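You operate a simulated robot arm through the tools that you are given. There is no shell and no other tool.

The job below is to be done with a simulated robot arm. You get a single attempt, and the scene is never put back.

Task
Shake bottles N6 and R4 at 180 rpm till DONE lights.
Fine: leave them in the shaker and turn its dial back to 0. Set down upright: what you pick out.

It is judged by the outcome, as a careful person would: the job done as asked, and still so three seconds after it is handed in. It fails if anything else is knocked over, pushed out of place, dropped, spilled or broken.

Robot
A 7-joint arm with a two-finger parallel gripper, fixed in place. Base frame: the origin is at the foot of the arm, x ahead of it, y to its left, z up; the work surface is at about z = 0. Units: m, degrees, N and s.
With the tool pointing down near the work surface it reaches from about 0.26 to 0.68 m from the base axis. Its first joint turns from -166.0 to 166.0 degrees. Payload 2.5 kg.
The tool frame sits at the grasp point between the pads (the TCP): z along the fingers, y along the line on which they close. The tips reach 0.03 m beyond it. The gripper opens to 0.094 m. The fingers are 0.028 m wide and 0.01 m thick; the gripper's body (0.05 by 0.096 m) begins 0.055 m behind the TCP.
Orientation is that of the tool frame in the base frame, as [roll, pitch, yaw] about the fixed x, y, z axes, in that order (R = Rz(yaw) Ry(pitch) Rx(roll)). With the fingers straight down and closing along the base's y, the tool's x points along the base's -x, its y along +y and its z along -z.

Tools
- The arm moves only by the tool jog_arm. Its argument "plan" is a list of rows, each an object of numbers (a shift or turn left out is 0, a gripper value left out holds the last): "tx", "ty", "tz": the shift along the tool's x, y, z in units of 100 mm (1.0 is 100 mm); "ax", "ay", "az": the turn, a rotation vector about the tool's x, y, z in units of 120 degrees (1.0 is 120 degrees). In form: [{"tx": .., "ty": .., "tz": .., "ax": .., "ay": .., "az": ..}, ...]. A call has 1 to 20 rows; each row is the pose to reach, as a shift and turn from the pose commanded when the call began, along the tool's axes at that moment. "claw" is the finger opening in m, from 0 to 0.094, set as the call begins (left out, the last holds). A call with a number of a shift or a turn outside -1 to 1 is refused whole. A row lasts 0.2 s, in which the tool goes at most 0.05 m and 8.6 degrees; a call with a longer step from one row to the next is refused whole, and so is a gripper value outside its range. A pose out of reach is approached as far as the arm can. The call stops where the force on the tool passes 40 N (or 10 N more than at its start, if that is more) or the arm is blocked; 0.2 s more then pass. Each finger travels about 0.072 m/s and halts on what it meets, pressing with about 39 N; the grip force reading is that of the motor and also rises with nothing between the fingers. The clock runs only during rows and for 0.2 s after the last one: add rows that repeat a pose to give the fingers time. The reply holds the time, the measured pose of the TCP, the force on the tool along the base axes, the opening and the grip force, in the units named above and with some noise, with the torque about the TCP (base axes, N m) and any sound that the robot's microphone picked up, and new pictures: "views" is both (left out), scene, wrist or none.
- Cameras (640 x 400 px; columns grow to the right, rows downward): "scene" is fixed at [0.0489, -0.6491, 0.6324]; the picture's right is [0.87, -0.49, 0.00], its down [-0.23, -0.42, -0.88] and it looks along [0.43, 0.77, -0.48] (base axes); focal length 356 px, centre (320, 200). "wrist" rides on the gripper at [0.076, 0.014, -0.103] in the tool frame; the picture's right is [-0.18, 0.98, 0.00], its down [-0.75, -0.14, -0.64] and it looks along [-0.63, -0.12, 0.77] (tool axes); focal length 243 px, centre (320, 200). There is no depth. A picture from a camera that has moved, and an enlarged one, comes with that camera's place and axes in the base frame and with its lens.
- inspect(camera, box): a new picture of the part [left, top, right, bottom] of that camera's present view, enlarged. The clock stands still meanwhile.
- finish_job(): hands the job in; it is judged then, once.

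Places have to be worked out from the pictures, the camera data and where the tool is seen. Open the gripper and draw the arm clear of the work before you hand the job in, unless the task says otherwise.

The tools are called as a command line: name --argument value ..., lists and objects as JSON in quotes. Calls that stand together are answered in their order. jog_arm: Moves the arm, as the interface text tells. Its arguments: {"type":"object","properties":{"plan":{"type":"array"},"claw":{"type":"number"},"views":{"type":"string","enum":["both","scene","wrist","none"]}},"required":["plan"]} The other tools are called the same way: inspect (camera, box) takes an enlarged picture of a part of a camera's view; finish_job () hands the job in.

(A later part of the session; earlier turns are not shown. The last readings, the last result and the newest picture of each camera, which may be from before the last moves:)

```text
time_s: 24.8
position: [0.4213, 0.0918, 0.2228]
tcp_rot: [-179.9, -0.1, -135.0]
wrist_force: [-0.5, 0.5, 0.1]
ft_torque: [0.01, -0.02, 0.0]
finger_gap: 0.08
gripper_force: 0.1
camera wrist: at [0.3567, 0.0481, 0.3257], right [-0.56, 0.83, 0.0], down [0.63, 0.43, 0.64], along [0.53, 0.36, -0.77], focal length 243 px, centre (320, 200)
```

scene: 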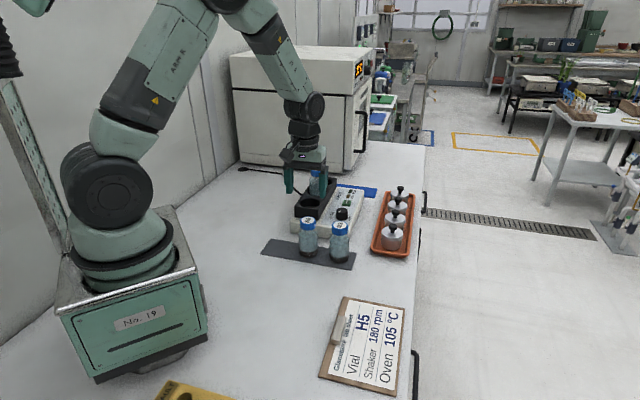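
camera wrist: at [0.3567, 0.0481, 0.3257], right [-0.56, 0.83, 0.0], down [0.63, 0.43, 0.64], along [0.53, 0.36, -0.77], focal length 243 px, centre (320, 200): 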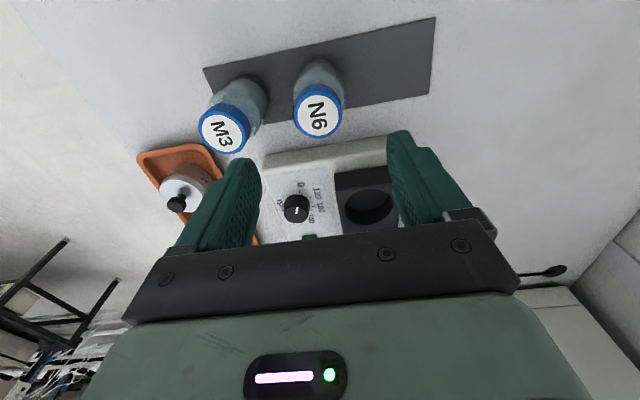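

N6 is under the gripper, with a 2 mm correction toward M3. The finger on the M3 side should clear it by about 7 mm at this opening, so I descend in stages and check.

jog_arm --plan '[{"ty": -0.02, "tz": 0.3}, {"ty": -0.02, "tz": 0.55}, {"ty": -0.02, "tz": 0.75}, {"ty": -0.02, "tz": 0.8}, {"ty": -0.02, "tz": 0.8}]'

inspect --camera "wrist" --box '[140, 60, 460, 260]'

inspect --camera "scene" --box '[270, 170, 370, 270]'

```text
time_s: 26.0
position: [0.4212, 0.0908, 0.1435]
tcp_rot: [-180.0, -0.1, -135.0]
wrist_force: [-0.5, 0.5, -0.4]
ft_torque: [0.03, -0.02, -0.05]
finger_gap: 0.0796
gripper_force: 0.1
camera wrist: at [0.3577, 0.0472, 0.2463], right [-0.56, 0.83, 0.0], down [0.63, 0.43, 0.64], along [0.53, 0.36, -0.77], focal length 243 px, centre (320, 200)
```

scene: 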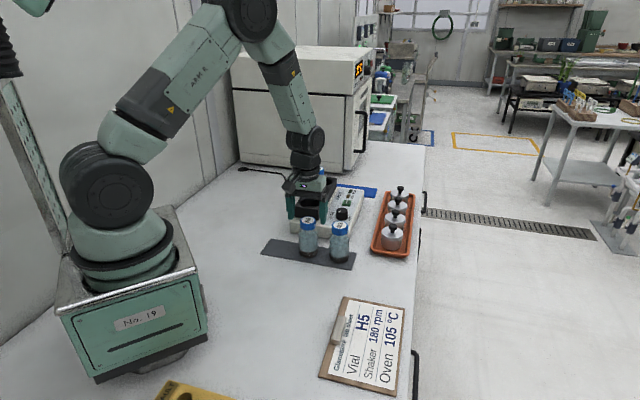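
wrist: 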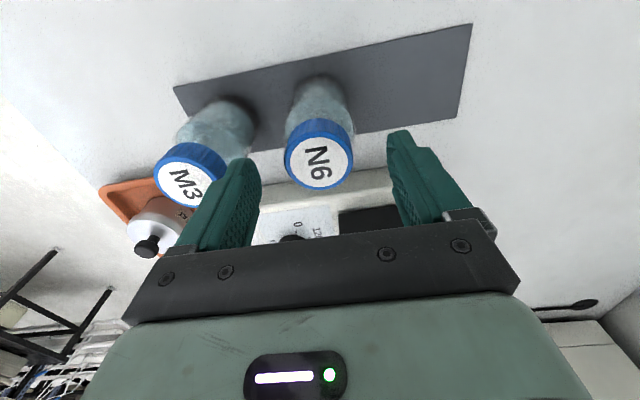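

```text
2.00 times, centred on (300, 160) of wrist
camera zoom: at [0.3577, 0.0472, 0.2463], right [-0.56, 0.83, 0.0], down [0.63, 0.43, 0.64], along [0.53, 0.36, -0.77], focal length 485 px, centre (360, 280)
```

zoom: 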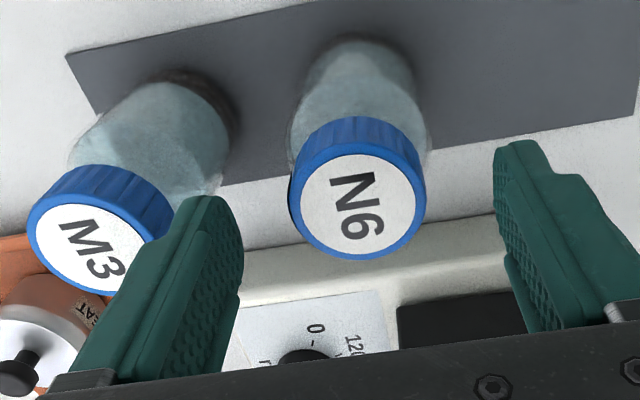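

```text
4.00 times, centred on (320, 220) of scene
camera zoom: at [0.0489, -0.6491, 0.6324], right [0.87, -0.49, 0.0], down [-0.23, -0.42, -0.88], along [0.43, 0.77, -0.48], focal length 1423 px, centre (320, 120)
```

zoom: 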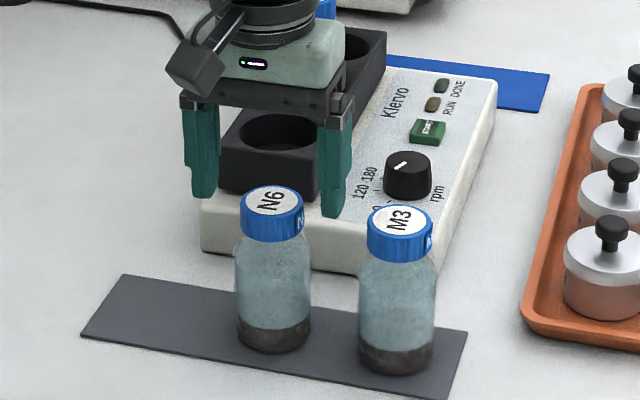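

N6 is centred between the fingers. I narrow the opening to 74 mm for more room beside M3, then go down to grasp height and close.

jog_arm --plan '[{"tz": 0.0}, {"tz": 0.1}, {"tz": 0.25}, {"tz": 0.4}, {"tz": 0.55}, {"tz": 0.635}, {"tz": 0.635}]' --claw 0.074 --views "none"

inspect --camera "scene" --box '[270, 170, 370, 270]'

inspect --camera "wrist" --box '[140, 60, 460, 260]'

```text
time_s: 27.6
position: [0.4218, 0.0923, 0.0813]
tcp_rot: [-179.9, 0.0, -135.0]
wrist_force: [-0.2, 0.0, -0.7]
ft_torque: [0.04, -0.01, 0.01]
finger_gap: 0.074
gripper_force: 0.0
```

```text
4.00 times, centred on (320, 220) of scene
camera zoom: at [0.0489, -0.6491, 0.6324], right [0.87, -0.49, 0.0], down [-0.23, -0.42, -0.88], along [0.43, 0.77, -0.48], focal length 1423 px, centre (320, 120)
```

zoom: 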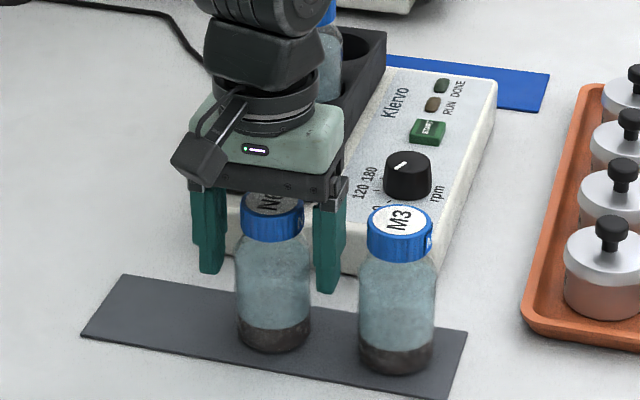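

```text
2.00 times, centred on (300, 160) of wrist
camera zoom: at [0.3575, 0.0473, 0.1836], right [-0.56, 0.83, 0.0], down [0.63, 0.43, 0.64], along [0.53, 0.36, -0.77], focal length 485 px, centre (360, 280)
```

zoom: 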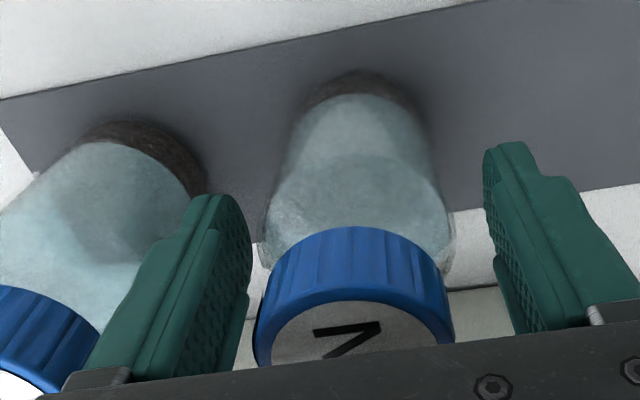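

The fingers straddle N6 and clear M3. I nudge 1.5 mm to centre, then close.

jog_arm --plan '[{"ty": -0.015, "tz": 0.01}, {"ty": -0.015, "tz": 0.01}]' --views "none"

jog_arm --plan '[{"tz": 0}, {"tz": 0}, {"tz": 0}]' --claw 0.03 --views "none"

jog_arm --plan '[{"tz": -0.1}, {"tz": -0.35}, {"tz": -0.65}, {"tz": -0.9}, {"tz": -1.0}]'

```text
time_s: 28.2
position: [0.4227, 0.09, 0.0799]
tcp_rot: [-179.9, 0.0, -135.0]
wrist_force: [-0.7, 0.0, -0.1]
ft_torque: [0.01, 0.0, -0.02]
finger_gap: 0.074
gripper_force: 0.1
```

```text
time_s: 29.0
position: [0.422, 0.0908, 0.0809]
tcp_rot: [-179.9, -0.1, -135.0]
wrist_force: [-2.1, 2.4, 8.0]
ft_torque: [0.14, 0.16, 0.03]
finger_gap: 0.0549
gripper_force: 38.7
```

```text
time_s: 30.2
position: [0.4227, 0.0905, 0.179]
tcp_rot: [-179.8, -0.1, -135.1]
wrist_force: [-1.3, -1.3, -3.4]
ft_torque: [0.0, 0.01, 0.0]
finger_gap: 0.0553
gripper_force: 38.4
camera wrist: at [0.3586, 0.046, 0.2827], right [-0.56, 0.83, 0.0], down [0.63, 0.43, 0.64], along [0.53, 0.36, -0.77], focal length 243 px, centre (320, 200)
```

scene: 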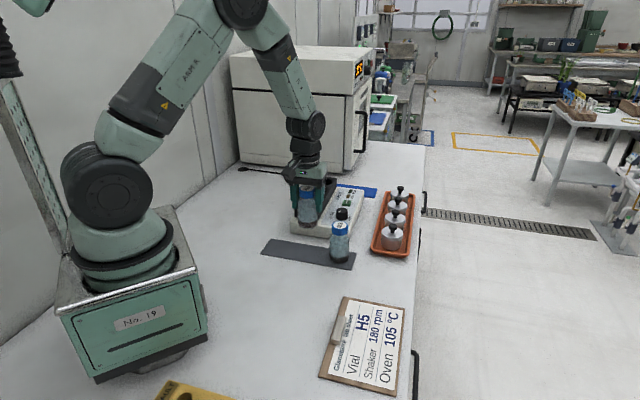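
wrist: 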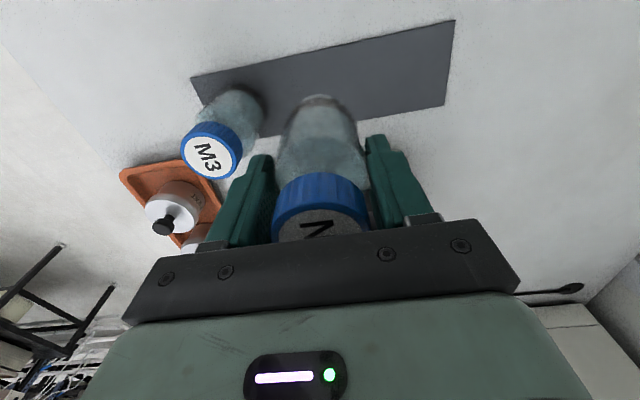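

N6 is lifted clear. I raise it a bit more and carry it to the near well, whose centre I put at about (0.498, 0.2235).

jog_arm --plan '[{"tz": -0.25}, {"tz": -0.5, "tx": -0.1, "ty": 0.05}, {"tz": -0.5, "tx": -0.3, "ty": 0.15}, {"tz": -0.5, "tx": -0.55, "ty": 0.27}, {"tz": -0.5, "tx": -0.8, "ty": 0.36}, {"tz": -0.5, "tx": -1.0, "ty": 0.41}, {"tz": -0.5, "tx": -1.0, "ty": 0.41}]' --views "none"

jog_arm --plan '[{"tx": -0.2}, {"tx": -0.4}, {"tx": -0.47}, {"tx": -0.47, "tz": 0.2}, {"tx": -0.47, "tz": 0.4}, {"tx": -0.47, "tz": 0.5}, {"tx": -0.47, "tz": 0.5}]'

inspect --camera "scene" --box '[285, 140, 365, 240]'

inspect --camera "wrist" --box '[200, 0, 440, 160]'

```text
time_s: 31.8
position: [0.4653, 0.1896, 0.2283]
tcp_rot: [-179.9, -0.1, -135.0]
wrist_force: [0.1, 0.2, -2.7]
ft_torque: [-0.01, -0.03, -0.01]
finger_gap: 0.0551
gripper_force: 38.3
```

```text
time_s: 33.4
position: [0.4973, 0.2227, 0.1804]
tcp_rot: [-179.9, -0.1, -134.9]
wrist_force: [-0.7, 0.7, -2.3]
ft_torque: [-0.02, 0.03, -0.01]
finger_gap: 0.0549
gripper_force: 39.2
camera wrist: at [0.4329, 0.1794, 0.2825], right [-0.56, 0.83, 0.0], down [0.63, 0.43, 0.64], along [0.53, 0.36, -0.77], focal length 243 px, centre (320, 200)
```

scene: 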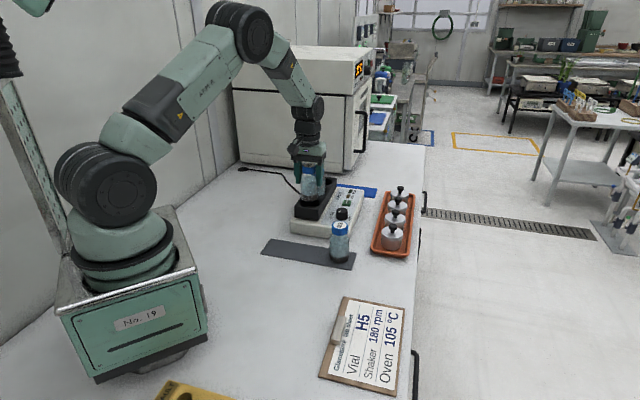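
wrist: 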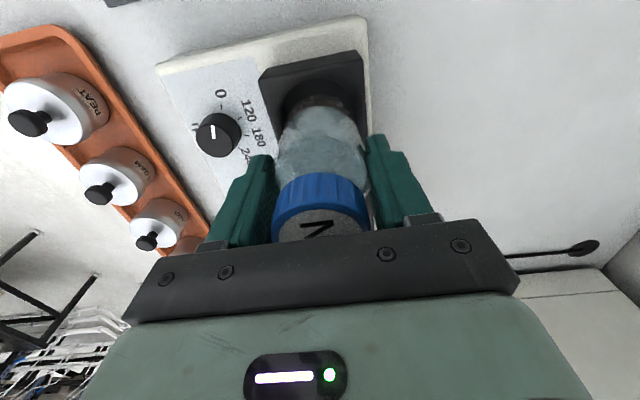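

```text
4.00 times, centred on (325, 190) of scene
camera zoom: at [0.0489, -0.6491, 0.6324], right [0.87, -0.49, 0.0], down [-0.23, -0.42, -0.88], along [0.43, 0.77, -0.48], focal length 1423 px, centre (300, 240)
```

zoom: 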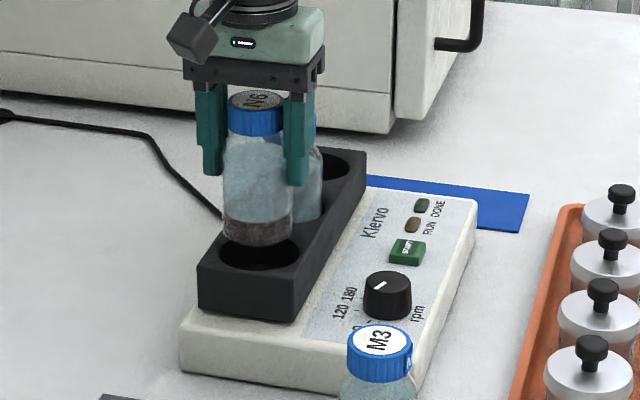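

```text
2.50 times, centred on (320, 80) of wrist
camera zoom: at [0.4329, 0.1794, 0.2825], right [-0.56, 0.83, 0.0], down [0.63, 0.43, 0.64], along [0.53, 0.36, -0.77], focal length 606 px, centre (320, 500)
```

zoom: 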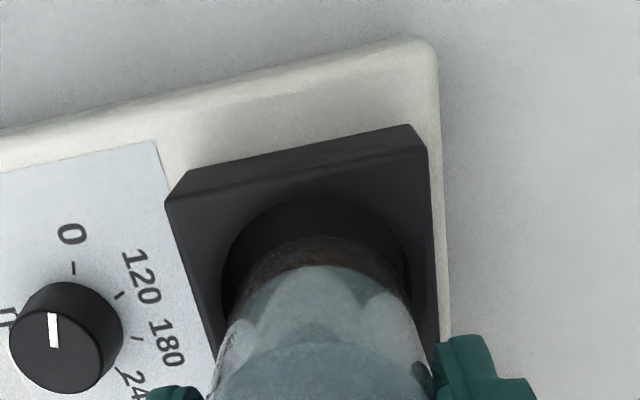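

N6 is over the near well and needs about 1.5 mm toward the panel. I apply that and lower, stopping just above the expected floor contact.

jog_arm --plan '[{"tx": -0.005, "ty": -0.015, "tz": 0.05}, {"tx": -0.005, "ty": -0.015, "tz": 0.1}, {"tx": -0.005, "ty": -0.015, "tz": 0.15}, {"tx": -0.005, "ty": -0.015, "tz": 0.2}, {"tx": -0.005, "ty": -0.015, "tz": 0.25}, {"tx": -0.005, "ty": -0.015, "tz": 0.3}]' --views "none"

inspect --camera "wrist" --box '[200, 0, 440, 160]'

inspect --camera "scene" --box '[285, 140, 365, 240]'

```text
time_s: 34.8
position: [0.4992, 0.2219, 0.1498]
tcp_rot: [-179.9, 0.0, -135.0]
wrist_force: [0.3, -0.1, -3.1]
ft_torque: [-0.02, -0.03, 0.01]
finger_gap: 0.0551
gripper_force: 38.9
```

```text
2.50 times, centred on (320, 80) of wrist
camera zoom: at [0.4357, 0.1785, 0.2519], right [-0.56, 0.83, 0.0], down [0.63, 0.43, 0.64], along [0.53, 0.36, -0.77], focal length 606 px, centre (320, 500)
```

zoom: 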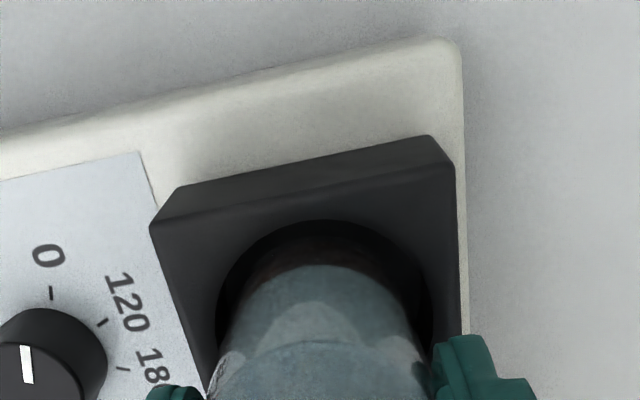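

```text
4.00 times, centred on (325, 190) of scene
camera zoom: at [0.0489, -0.6491, 0.6324], right [0.87, -0.49, 0.0], down [-0.23, -0.42, -0.88], along [0.43, 0.77, -0.48], focal length 1423 px, centre (300, 240)
```

zoom: 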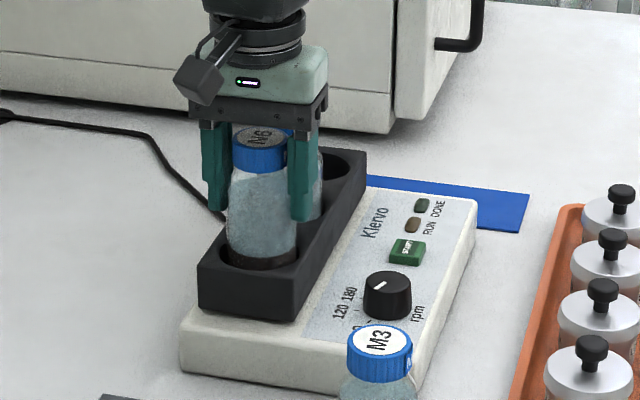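

N6 is inside the rim with no contact. I lower to just above the floor, then feel for it.

jog_arm --plan '[{"tz": 0.04}, {"tz": 0.08}, {"tz": 0.115}, {"tz": 0.115}]' --views "none"

jog_arm --plan '[{"tz": 0.015}, {"tz": 0.03}, {"tz": 0.03}]' --views "none"

```text
time_s: 35.8
position: [0.4998, 0.2221, 0.1378]
tcp_rot: [-179.9, -0.1, -135.0]
wrist_force: [0.1, -0.5, -2.4]
ft_torque: [-0.01, 0.01, -0.03]
finger_gap: 0.0551
gripper_force: 39.0
```

```text
time_s: 36.6
position: [0.5006, 0.2231, 0.135]
tcp_rot: [-179.9, -0.1, -135.0]
wrist_force: [-0.7, 0.4, 4.6]
ft_torque: [0.04, 0.22, 0.02]
finger_gap: 0.0553
gripper_force: 39.0
```

N6 touches the floor at the same height as R4 did. I release it and raise the gripper.

jog_arm --plan '[{"tz": 0}, {"tz": 0}, {"tz": 0}]' --claw 0.08 --views "none"

jog_arm --plan '[{"tz": -0.15}, {"tz": -0.35}, {"tz": -0.6}, {"tz": -0.85}, {"tz": -1.0}, {"tz": -1.0}]'

inspect --camera "scene" --box '[290, 150, 350, 225]'

inspect --camera "wrist" --box '[160, 0, 440, 200]'

```text
time_s: 37.4
position: [0.5004, 0.2212, 0.1342]
tcp_rot: [-179.9, -0.1, -135.0]
wrist_force: [-0.4, -0.1, 0.4]
ft_torque: [0.03, 0.01, 0.01]
finger_gap: 0.08
gripper_force: 0.0
```

```text
time_s: 38.8
position: [0.4994, 0.223, 0.2373]
tcp_rot: [-179.9, -0.1, -134.9]
wrist_force: [-0.4, 0.4, -0.1]
ft_torque: [-0.05, -0.04, -0.01]
finger_gap: 0.0799
gripper_force: 0.1
camera wrist: at [0.4355, 0.1795, 0.3394], right [-0.56, 0.83, 0.0], down [0.63, 0.43, 0.64], along [0.53, 0.36, -0.77], focal length 243 px, centre (320, 200)
```

scene: 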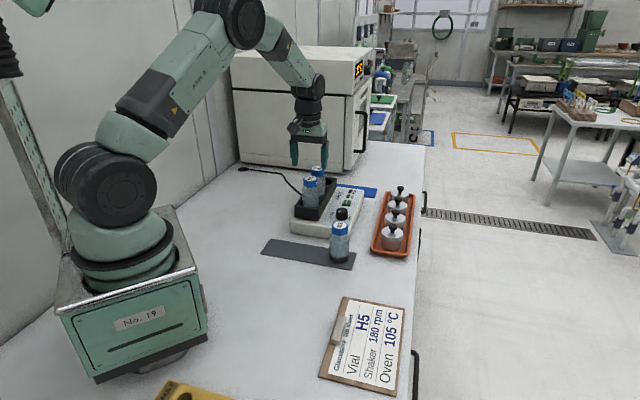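
wrist: 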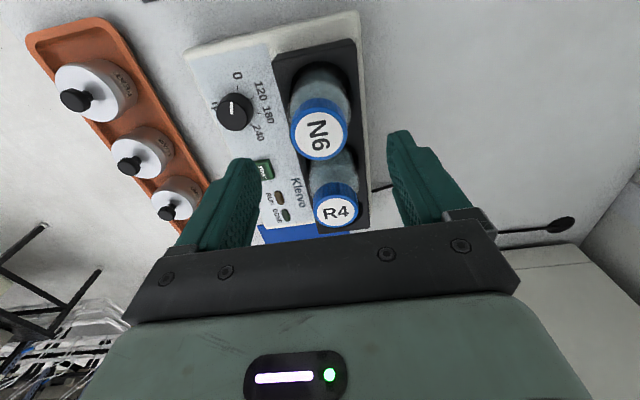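

```text
5.33 times, centred on (320, 188) of scene
camera zoom: at [0.0489, -0.6491, 0.6324], right [0.87, -0.49, 0.0], down [-0.23, -0.42, -0.88], along [0.43, 0.77, -0.48], focal length 1898 px, centre (320, 267)
```

zoom: 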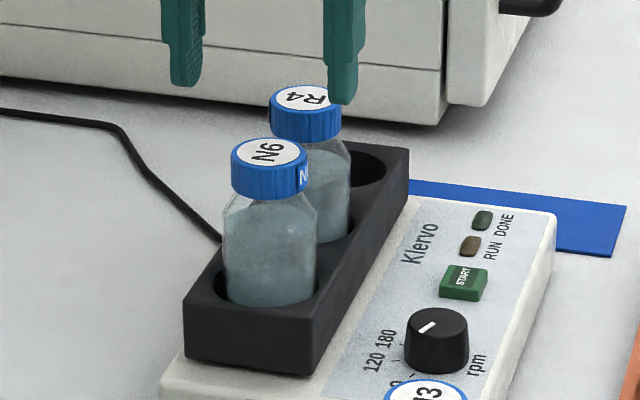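

```text
2.00 times, centred on (300, 100) of wrist
camera zoom: at [0.4355, 0.1795, 0.3394], right [-0.56, 0.83, 0.0], down [0.63, 0.43, 0.64], along [0.53, 0.36, -0.77], focal length 485 px, centre (360, 400)
```

zoom: 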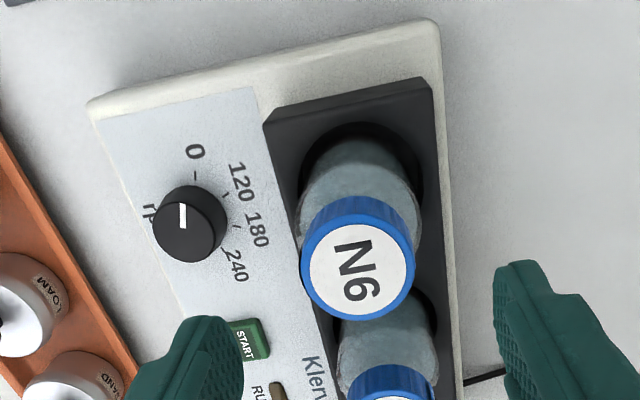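

Both bottles sit upright in the wells. Next is the dial, with the knob centre at about (0.5755, 0.1555) and its top near z = 0.070. I'll turn the tool to yaw ≈ 300°, so that the 90° clockwise twist keeps the wrist camera away from N6, and move above the knob.

jog_arm --plan '[{"tx": -0.01, "ty": -0.1, "az": -0.0625}, {"tx": -0.02, "ty": -0.2, "az": -0.125}, {"tx": -0.03, "ty": -0.3, "az": -0.1875}, {"tx": -0.04, "ty": -0.4, "az": -0.25}, {"tx": -0.05, "ty": -0.5, "az": -0.3125}, {"tx": -0.06, "ty": -0.6, "az": -0.375}, {"tx": -0.06, "ty": -0.7, "az": -0.4375}, {"tx": -0.06, "ty": -0.8, "az": -0.5}, {"tx": -0.06, "ty": -0.9, "az": -0.5625}, {"tx": -0.06, "ty": -1.0, "az": -0.625}, {"tx": -0.06, "ty": -1.0, "tz": 0.3, "az": -0.625}, {"tx": -0.06, "ty": -1.0, "tz": 0.3, "az": -0.625}]'

inspect --camera "wrist" --box '[200, 0, 440, 240]'

```text
time_s: 41.4
position: [0.5753, 0.1548, 0.2052]
tcp_rot: [179.9, -0.2, -60.1]
wrist_force: [0.8, 0.8, -0.8]
ft_torque: [0.02, -0.03, 0.01]
finger_gap: 0.0798
gripper_force: 0.1
camera wrist: at [0.6014, 0.082, 0.3086], right [-0.94, -0.33, 0.0], down [-0.25, 0.72, 0.64], along [-0.21, 0.6, -0.77], focal length 243 px, centre (320, 200)
```

scene: 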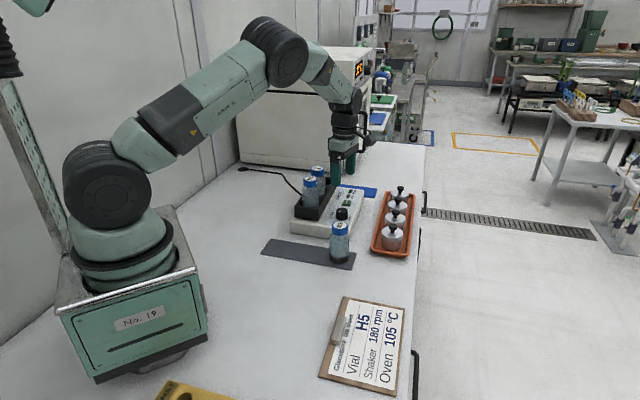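
wrist: 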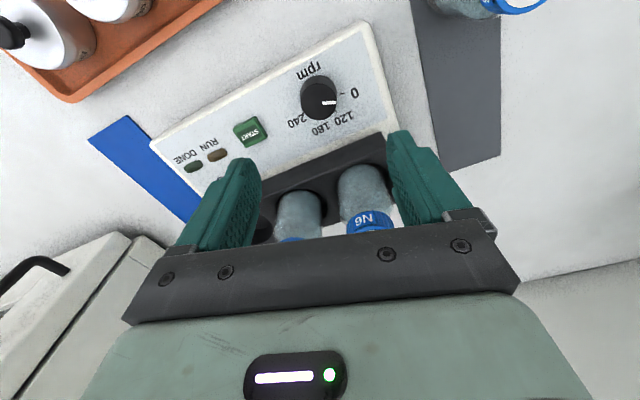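

```text
1.67 times, centred on (320, 120) of wrist
camera zoom: at [0.6014, 0.082, 0.3086], right [-0.94, -0.33, 0.0], down [-0.25, 0.72, 0.64], along [-0.21, 0.6, -0.77], focal length 404 px, centre (320, 333)
```

zoom: 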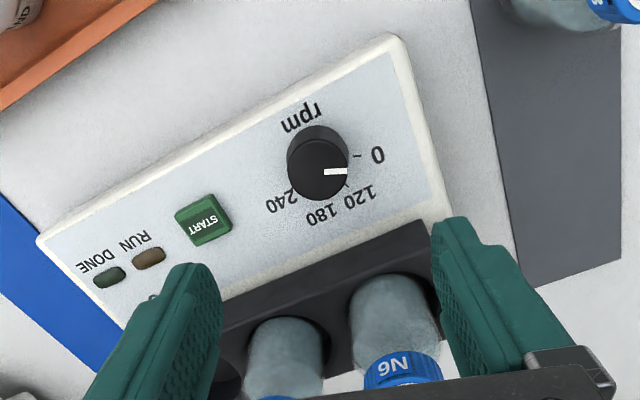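

Yaw 300° was reached and the knob is right under the tool axis. I narrow the fingers to 60 mm, descend 95 mm and look.

jog_arm --plan '[{"tz": 0.15}, {"tz": 0.4}, {"tz": 0.65}, {"tz": 0.85}, {"tz": 0.95}, {"tz": 0.95}]' --claw 0.06

inspect --camera "wrist" --box '[200, 60, 440, 240]'

inspect --camera "scene" --box '[300, 140, 400, 240]'

```text
time_s: 42.8
position: [0.5726, 0.1571, 0.1104]
tcp_rot: [180.0, -0.1, -60.0]
wrist_force: [0.5, -0.3, 0.3]
ft_torque: [-0.02, 0.03, 0.02]
finger_gap: 0.0602
gripper_force: 0.1
camera wrist: at [0.5984, 0.0837, 0.2129], right [-0.94, -0.33, 0.0], down [-0.25, 0.72, 0.64], along [-0.21, 0.6, -0.77], focal length 243 px, centre (320, 200)
```

scene: 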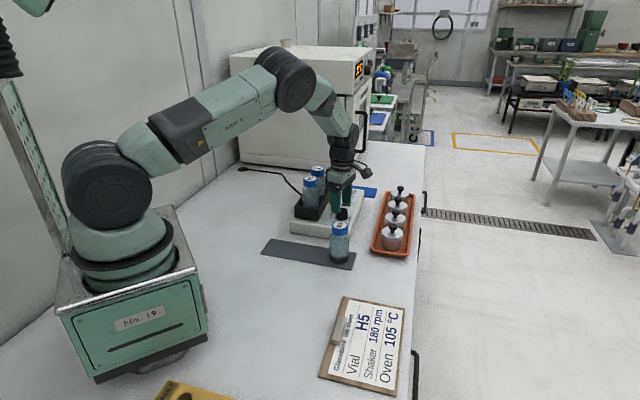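
wrist: 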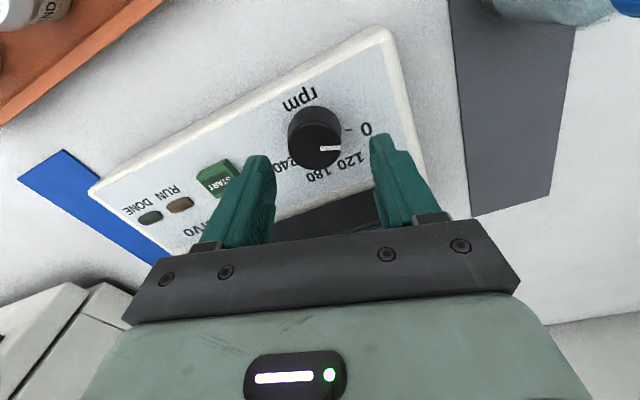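

```text
2.22 times, centred on (320, 150) of wrist
camera zoom: at [0.5984, 0.0837, 0.2129], right [-0.94, -0.33, 0.0], down [-0.25, 0.72, 0.64], along [-0.21, 0.6, -0.77], focal length 539 px, centre (320, 311)
```

zoom: 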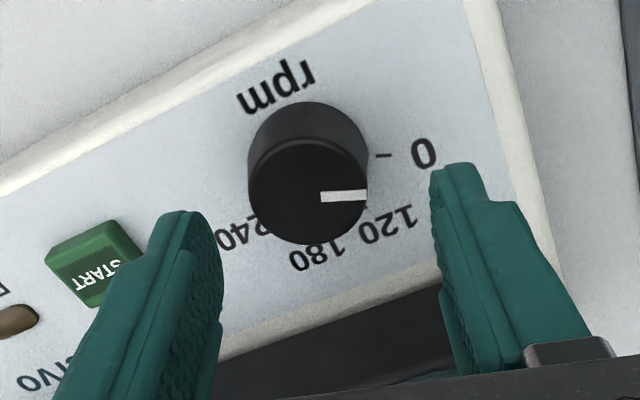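

```text
4.00 times, centred on (350, 190) of scene
camera zoom: at [0.0489, -0.6491, 0.6324], right [0.87, -0.49, 0.0], down [-0.23, -0.42, -0.88], along [0.43, 0.77, -0.48], focal length 1423 px, centre (200, 240)
```

zoom: 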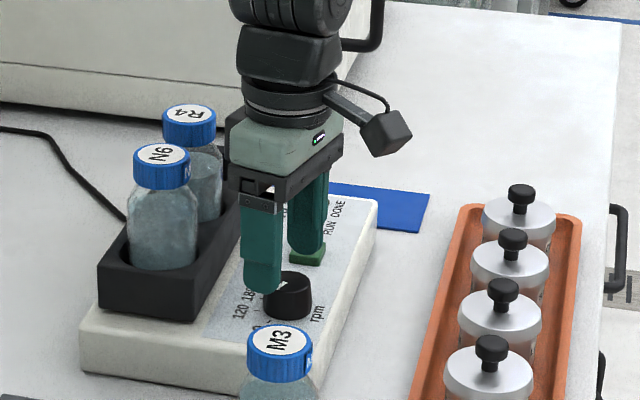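

The knob is about 4 mm off the tool axis at this height, so I correct that first. Then I lower so the fingertips straddle it.

jog_arm --plan '[{"tx": 0.012, "ty": -0.018}, {"tx": 0.025, "ty": -0.036}, {"tx": 0.025, "ty": -0.036, "tz": 0.05}, {"tx": 0.025, "ty": -0.036, "tz": 0.1}, {"tx": 0.025, "ty": -0.036, "tz": 0.15}, {"tx": 0.025, "ty": -0.036, "tz": 0.15}]' --views "none"

inspect --camera "wrist" --box '[200, 60, 440, 240]'

inspect --camera "scene" --box '[310, 160, 380, 230]'

```text
time_s: 44.2
position: [0.5783, 0.1553, 0.0953]
tcp_rot: [-180.0, -0.1, -60.0]
wrist_force: [1.2, -0.7, -0.3]
ft_torque: [0.04, 0.03, 0.0]
finger_gap: 0.0599
gripper_force: 0.1
```

```text
2.22 times, centred on (320, 150) of wrist
camera zoom: at [0.604, 0.0819, 0.1984], right [-0.94, -0.33, 0.0], down [-0.25, 0.72, 0.64], along [-0.21, 0.6, -0.77], focal length 539 px, centre (320, 311)
```

zoom: 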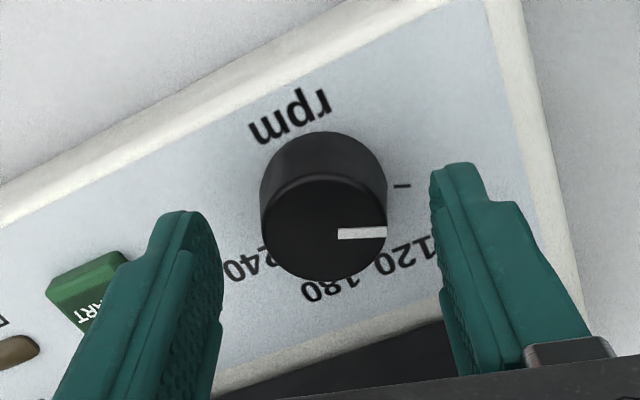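

```text
5.71 times, centred on (345, 195) of scene
camera zoom: at [0.0489, -0.6491, 0.6324], right [0.87, -0.49, 0.0], down [-0.23, -0.42, -0.88], along [0.43, 0.77, -0.48], focal length 2033 px, centre (177, 229)
```

zoom: 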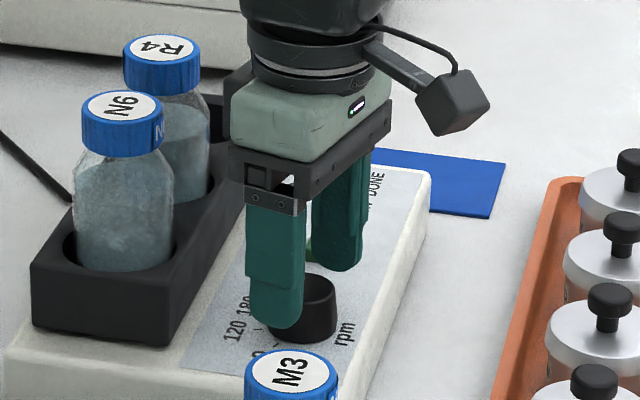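

The knob is centred between the fingers. I lower 13 mm more in small steps and check the tip clearance above the panel.

jog_arm --plan '[{"tz": 0.04}, {"tz": 0.08}, {"tz": 0.11}, {"tz": 0.13}, {"tz": 0.13}]' --views "none"

inspect --camera "scene" --box '[310, 170, 370, 230]'

inspect --camera "wrist" --box '[200, 60, 440, 240]'

```text
time_s: 45.4
position: [0.5775, 0.1575, 0.0847]
tcp_rot: [179.9, -0.2, -60.0]
wrist_force: [0.0, -0.3, 0.2]
ft_torque: [-0.02, -0.01, -0.01]
finger_gap: 0.0605
gripper_force: 0.1
```

```text
6.67 times, centred on (340, 200) of scene
camera zoom: at [0.0489, -0.6491, 0.6324], right [0.87, -0.49, 0.0], down [-0.23, -0.42, -0.88], along [0.43, 0.77, -0.48], focal length 2372 px, centre (187, 200)
```

zoom: 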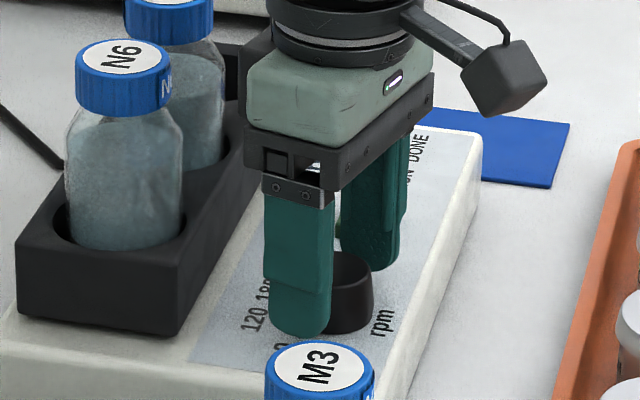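

```text
2.22 times, centred on (320, 150) of wrist
camera zoom: at [0.6038, 0.0831, 0.1862], right [-0.94, -0.33, 0.0], down [-0.25, 0.72, 0.64], along [-0.21, 0.6, -0.77], focal length 539 px, centre (320, 311)
```

zoom: 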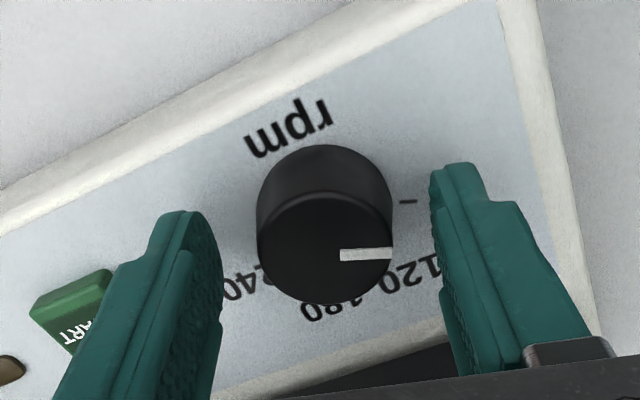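

The tips overlap the knob by about 17 mm and clear the panel. I close on the knob.

jog_arm --plan '[{"tz": 0}, {"tz": 0}, {"tz": 0}]' --claw 0.02 --views "none"

inspect --camera "wrist" --box '[200, 60, 440, 240]'

```text
time_s: 46.2
position: [0.5764, 0.1552, 0.0835]
tcp_rot: [179.7, -0.1, -60.0]
wrist_force: [-15.8, -7.4, 8.0]
ft_torque: [-0.26, 0.46, 0.0]
finger_gap: 0.0364
gripper_force: 45.1
```

```text
2.22 times, centred on (320, 150) of wrist
camera zoom: at [0.6032, 0.0828, 0.186], right [-0.94, -0.33, 0.0], down [-0.25, 0.73, 0.64], along [-0.22, 0.6, -0.77], focal length 539 px, centre (320, 311)
```

zoom: 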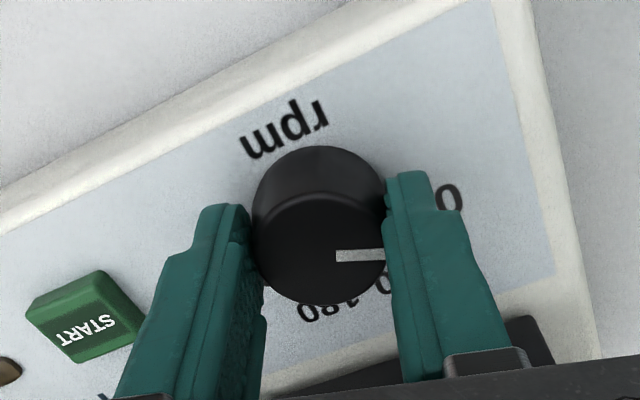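

The knob is gripped but there is about 17 N of side load, so my centre is slightly off. I shift 1 mm toward relief.

jog_arm --plan '[{"ty": 0.01}, {"ty": 0.01}]' --views "none"

```text
time_s: 46.8
position: [0.5769, 0.1566, 0.0838]
tcp_rot: [179.9, 0.0, -60.0]
wrist_force: [-17.5, -6.4, 12.2]
ft_torque: [-0.06, 0.64, 0.04]
finger_gap: 0.0361
gripper_force: 45.0
```

Little change, so I try 2 mm more in the same direction to see how the load responds.

jog_arm --plan '[{"ty": 0.01}, {"ty": 0.02}, {"ty": 0.02}]' --views "none"

```text
time_s: 47.6
position: [0.5774, 0.1561, 0.084]
tcp_rot: [-179.8, -0.1, -60.0]
wrist_force: [3.1, 6.8, -4.8]
ft_torque: [-0.11, -0.26, -0.01]
finger_gap: 0.0361
gripper_force: 45.0
```

The side load is now near zero. I turn the knob 90° clockwise, from 0 past 120 to 180.

jog_arm --plan '[{"az": 0.0625}, {"az": 0.125}, {"az": 0.1875}, {"az": 0.25}, {"az": 0.3125}, {"az": 0.375}, {"az": 0.4375}, {"az": 0.5}, {"az": 0.5625}, {"az": 0.625}, {"az": 0.6875}, {"az": 0.75}, {"az": 0.75}]'

inspect --camera "wrist" --box '[200, 60, 440, 240]'

```text
time_s: 50.4
position: [0.5766, 0.1547, 0.0825]
tcp_rot: [-179.9, 0.2, -150.0]
wrist_force: [5.5, 22.1, 24.1]
ft_torque: [0.95, -0.08, 0.04]
finger_gap: 0.0361
gripper_force: 45.0
camera wrist: at [0.5026, 0.1294, 0.1857], right [-0.33, 0.94, 0.0], down [0.72, 0.25, 0.64], along [0.61, 0.21, -0.77], focal length 243 px, centre (320, 200)
```

scene: 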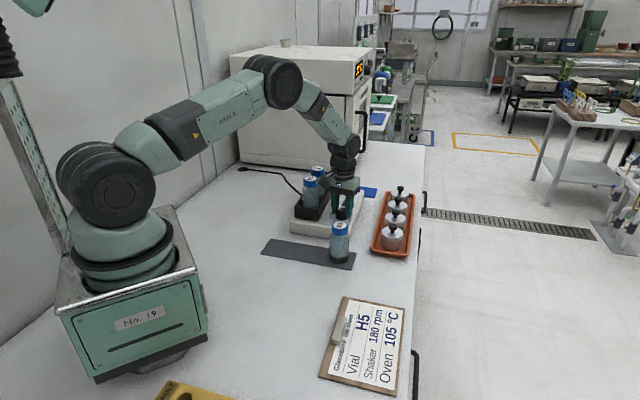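
wrist: 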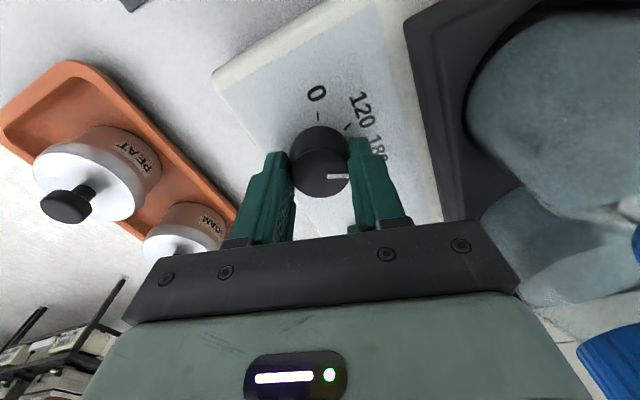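

```text
2.22 times, centred on (320, 150) of wrist
camera zoom: at [0.5026, 0.1294, 0.1857], right [-0.33, 0.94, 0.0], down [0.72, 0.25, 0.64], along [0.61, 0.21, -0.77], focal length 539 px, centre (320, 311)
```

zoom: 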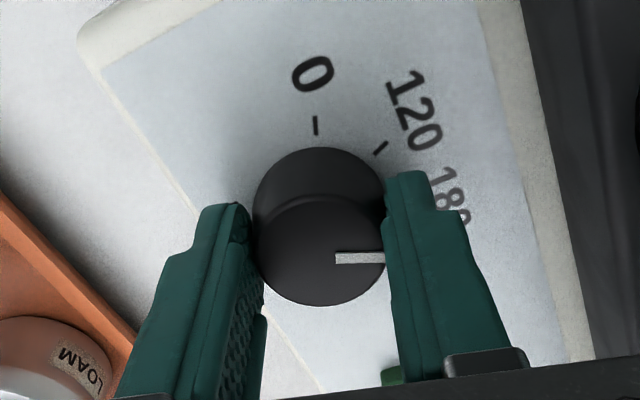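

The knob turned with the fingers. I open and rise to check the pointer against the 180 tick.

jog_arm --plan '[{"tz": 0}, {"tz": 0}, {"tz": 0}]' --claw 0.06 --views "none"

jog_arm --plan '[{"tz": -0.1}, {"tz": -0.3}, {"tz": -0.55}, {"tz": -0.8}, {"tz": -1.0}, {"tz": -1.0}]'

inspect --camera "wrist" --box '[250, 40, 410, 160]'

inspect --camera "scene" --box '[310, 160, 380, 230]'

```text
time_s: 51.2
position: [0.5753, 0.1533, 0.0823]
tcp_rot: [-179.9, 0.0, -150.0]
wrist_force: [0.1, -1.4, 0.0]
ft_torque: [0.0, -0.03, -0.03]
finger_gap: 0.06
gripper_force: 0.1
```

```text
time_s: 52.6
position: [0.5766, 0.1538, 0.1834]
tcp_rot: [-180.0, -0.2, -150.0]
wrist_force: [-0.2, 0.4, 0.1]
ft_torque: [0.0, -0.02, 0.0]
finger_gap: 0.0599
gripper_force: 0.0
camera wrist: at [0.5038, 0.129, 0.2861], right [-0.33, 0.94, 0.0], down [0.72, 0.26, 0.64], along [0.61, 0.21, -0.77], focal length 243 px, centre (320, 200)
```

scene: 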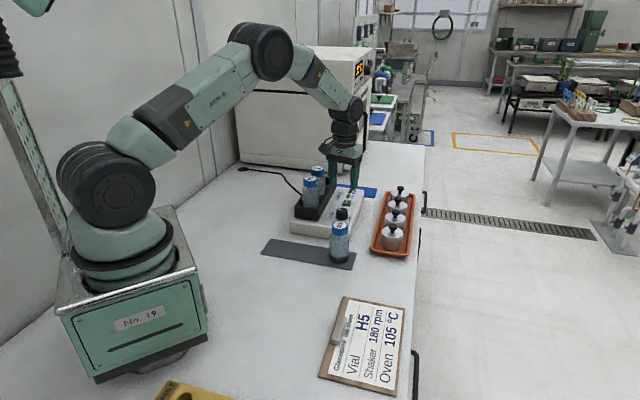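
wrist: 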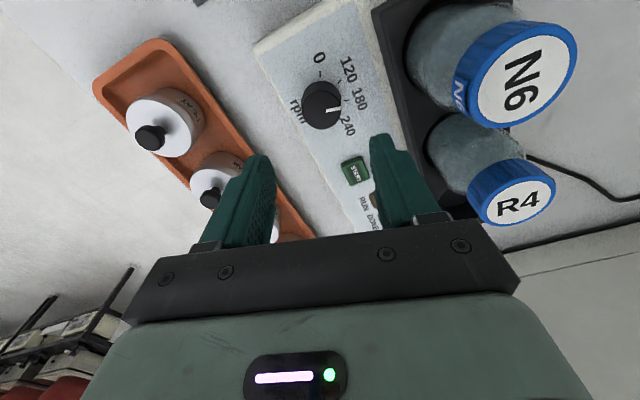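

```text
3.33 times, centred on (330, 100) of wrist
camera zoom: at [0.5038, 0.129, 0.2861], right [-0.33, 0.94, 0.0], down [0.72, 0.26, 0.64], along [0.61, 0.21, -0.77], focal length 809 px, centre (287, 533)
```

zoom: 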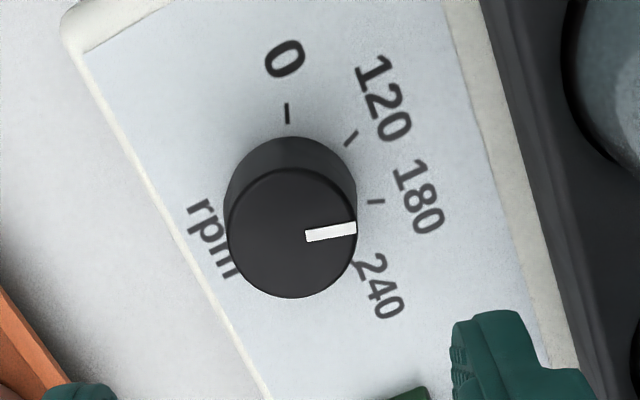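

```text
5.71 times, centred on (345, 195) of scene
camera zoom: at [0.0489, -0.6491, 0.6324], right [0.87, -0.49, 0.0], down [-0.23, -0.42, -0.88], along [0.43, 0.77, -0.48], focal length 2033 px, centre (177, 229)
```

zoom: 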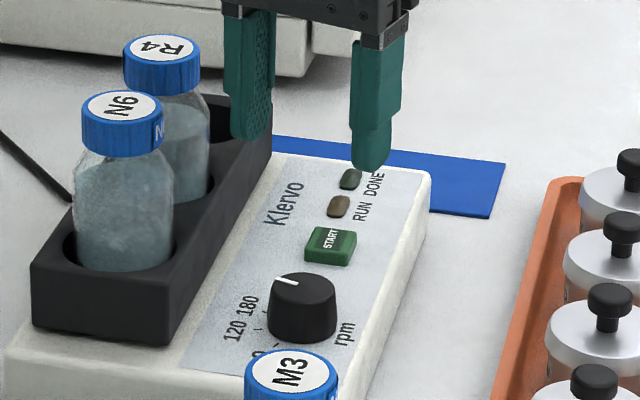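

I need a finer look at the pointer relative to the tick.

inspect --camera "wrist" --box '[295, 65, 359, 125]'

inspect --camera "scene" --box '[330, 195, 365, 225]'

```text
6.67 times, centred on (327, 95) of wrist
camera zoom: at [0.5038, 0.129, 0.2861], right [-0.33, 0.94, 0.0], down [0.72, 0.26, 0.64], along [0.61, 0.21, -0.77], focal length 1618 px, centre (273, 900)
```

zoom: 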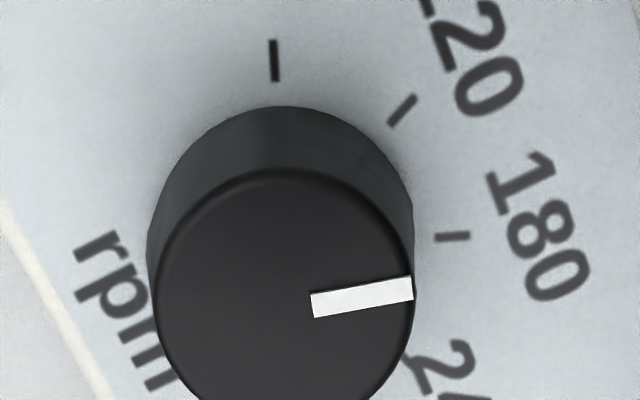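

```text
13.33 times, centred on (348, 210) of scene
camera zoom: at [0.0489, -0.6491, 0.6324], right [0.87, -0.49, 0.0], down [-0.23, -0.42, -0.88], along [0.43, 0.77, -0.48], focal length 4744 px, centre (-47, 67)
```

zoom: 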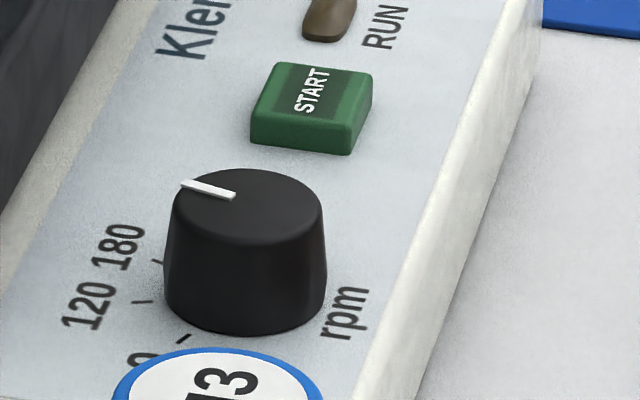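

The pointer is about 6° short of the 180 tick because it shifted when the fingers opened. I'll go down again with a 1.6 mm centring correction, regrip, and trim it.

jog_arm --plan '[{"ty": 0.016, "tz": 0.2}, {"ty": 0.016, "tz": 0.45}, {"ty": 0.016, "tz": 0.7}, {"ty": 0.016, "tz": 0.88}, {"ty": 0.016, "tz": 0.95}, {"ty": 0.016, "tz": 1.0}, {"ty": 0.016, "tz": 1.0}]' --views "none"

inspect --camera "wrist" --box '[240, 70, 400, 210]'

jog_arm --plan '[{"tz": 0}, {"tz": 0}, {"tz": 0}]' --claw 0.02 --views "none"

inspect --camera "wrist" --box '[240, 70, 400, 210]'

```text
time_s: 54.2
position: [0.5746, 0.1555, 0.0819]
tcp_rot: [-179.8, -0.1, -150.0]
wrist_force: [0.0, 0.6, 0.0]
ft_torque: [-0.01, 0.01, -0.02]
finger_gap: 0.0601
gripper_force: 0.1
```

```text
2.86 times, centred on (320, 140) of wrist
camera zoom: at [0.5021, 0.1304, 0.1843], right [-0.33, 0.94, 0.0], down [0.72, 0.26, 0.64], along [0.61, 0.21, -0.77], focal length 693 px, centre (320, 371)
```

zoom: 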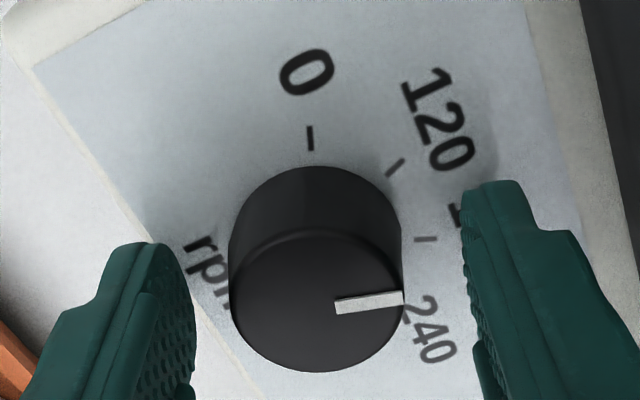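

```text
time_s: 55.0
position: [0.5757, 0.1559, 0.0824]
tcp_rot: [-179.8, -0.1, -150.1]
wrist_force: [3.9, -4.3, -3.8]
ft_torque: [-0.12, -0.18, -0.01]
finger_gap: 0.0367
gripper_force: 44.9
```

```text
2.86 times, centred on (320, 140) of wrist
camera zoom: at [0.5023, 0.1298, 0.1844], right [-0.33, 0.94, 0.0], down [0.72, 0.26, 0.64], along [0.61, 0.21, -0.77], focal length 693 px, centre (320, 371)
```

zoom: 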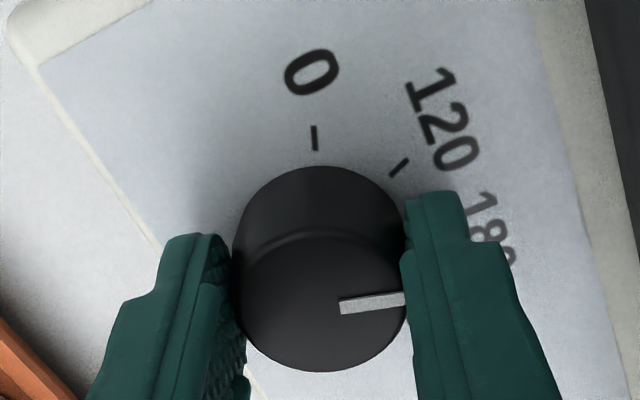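

The grip is well centred with small forces, and the pointer reads about 118° against a target of 112.5°. I turn 6° more clockwise.

jog_arm --plan '[{"az": 0.025}, {"az": 0.05}, {"az": 0.05}]' --views "none"

inspect --camera "wrist" --box '[240, 70, 400, 210]'

jog_arm --plan '[{"tz": 0}, {"tz": 0}, {"tz": 0}]' --claw 0.06 --views "none"

inspect --camera "wrist" --box '[240, 70, 400, 210]'

```text
time_s: 55.8
position: [0.5751, 0.1548, 0.0829]
tcp_rot: [-179.9, 0.1, -156.2]
wrist_force: [16.3, -4.6, -7.1]
ft_torque: [-0.18, -0.44, -0.03]
finger_gap: 0.0369
gripper_force: 45.0
```

```text
2.86 times, centred on (320, 140) of wrist
camera zoom: at [0.4996, 0.1376, 0.1842], right [-0.23, 0.97, 0.0], down [0.74, 0.18, 0.64], along [0.63, 0.15, -0.77], focal length 693 px, centre (320, 371)
```

zoom: 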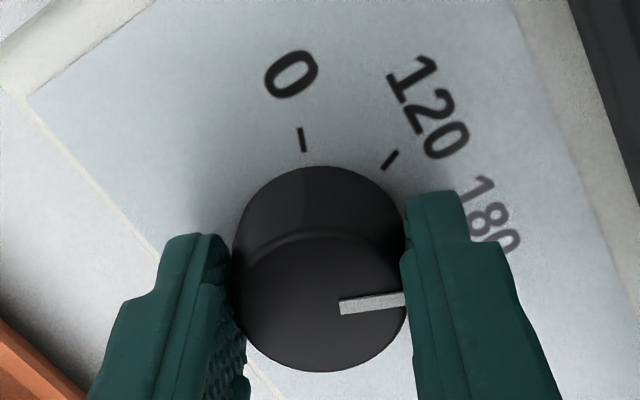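

```text
time_s: 56.6
position: [0.5744, 0.157, 0.0819]
tcp_rot: [-179.9, -0.1, -156.1]
wrist_force: [-1.0, 0.8, 0.3]
ft_torque: [0.03, 0.03, 0.0]
finger_gap: 0.06
gripper_force: 0.1
```

```text
2.86 times, centred on (320, 140) of wrist
camera zoom: at [0.4988, 0.1381, 0.1841], right [-0.23, 0.97, 0.0], down [0.75, 0.18, 0.64], along [0.62, 0.15, -0.77], focal length 693 px, centre (320, 371)
```

zoom: 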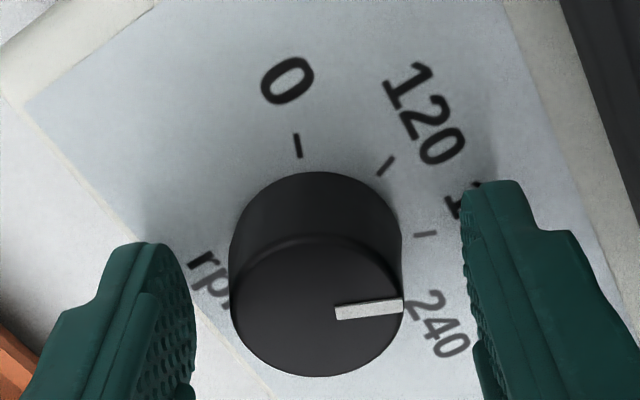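

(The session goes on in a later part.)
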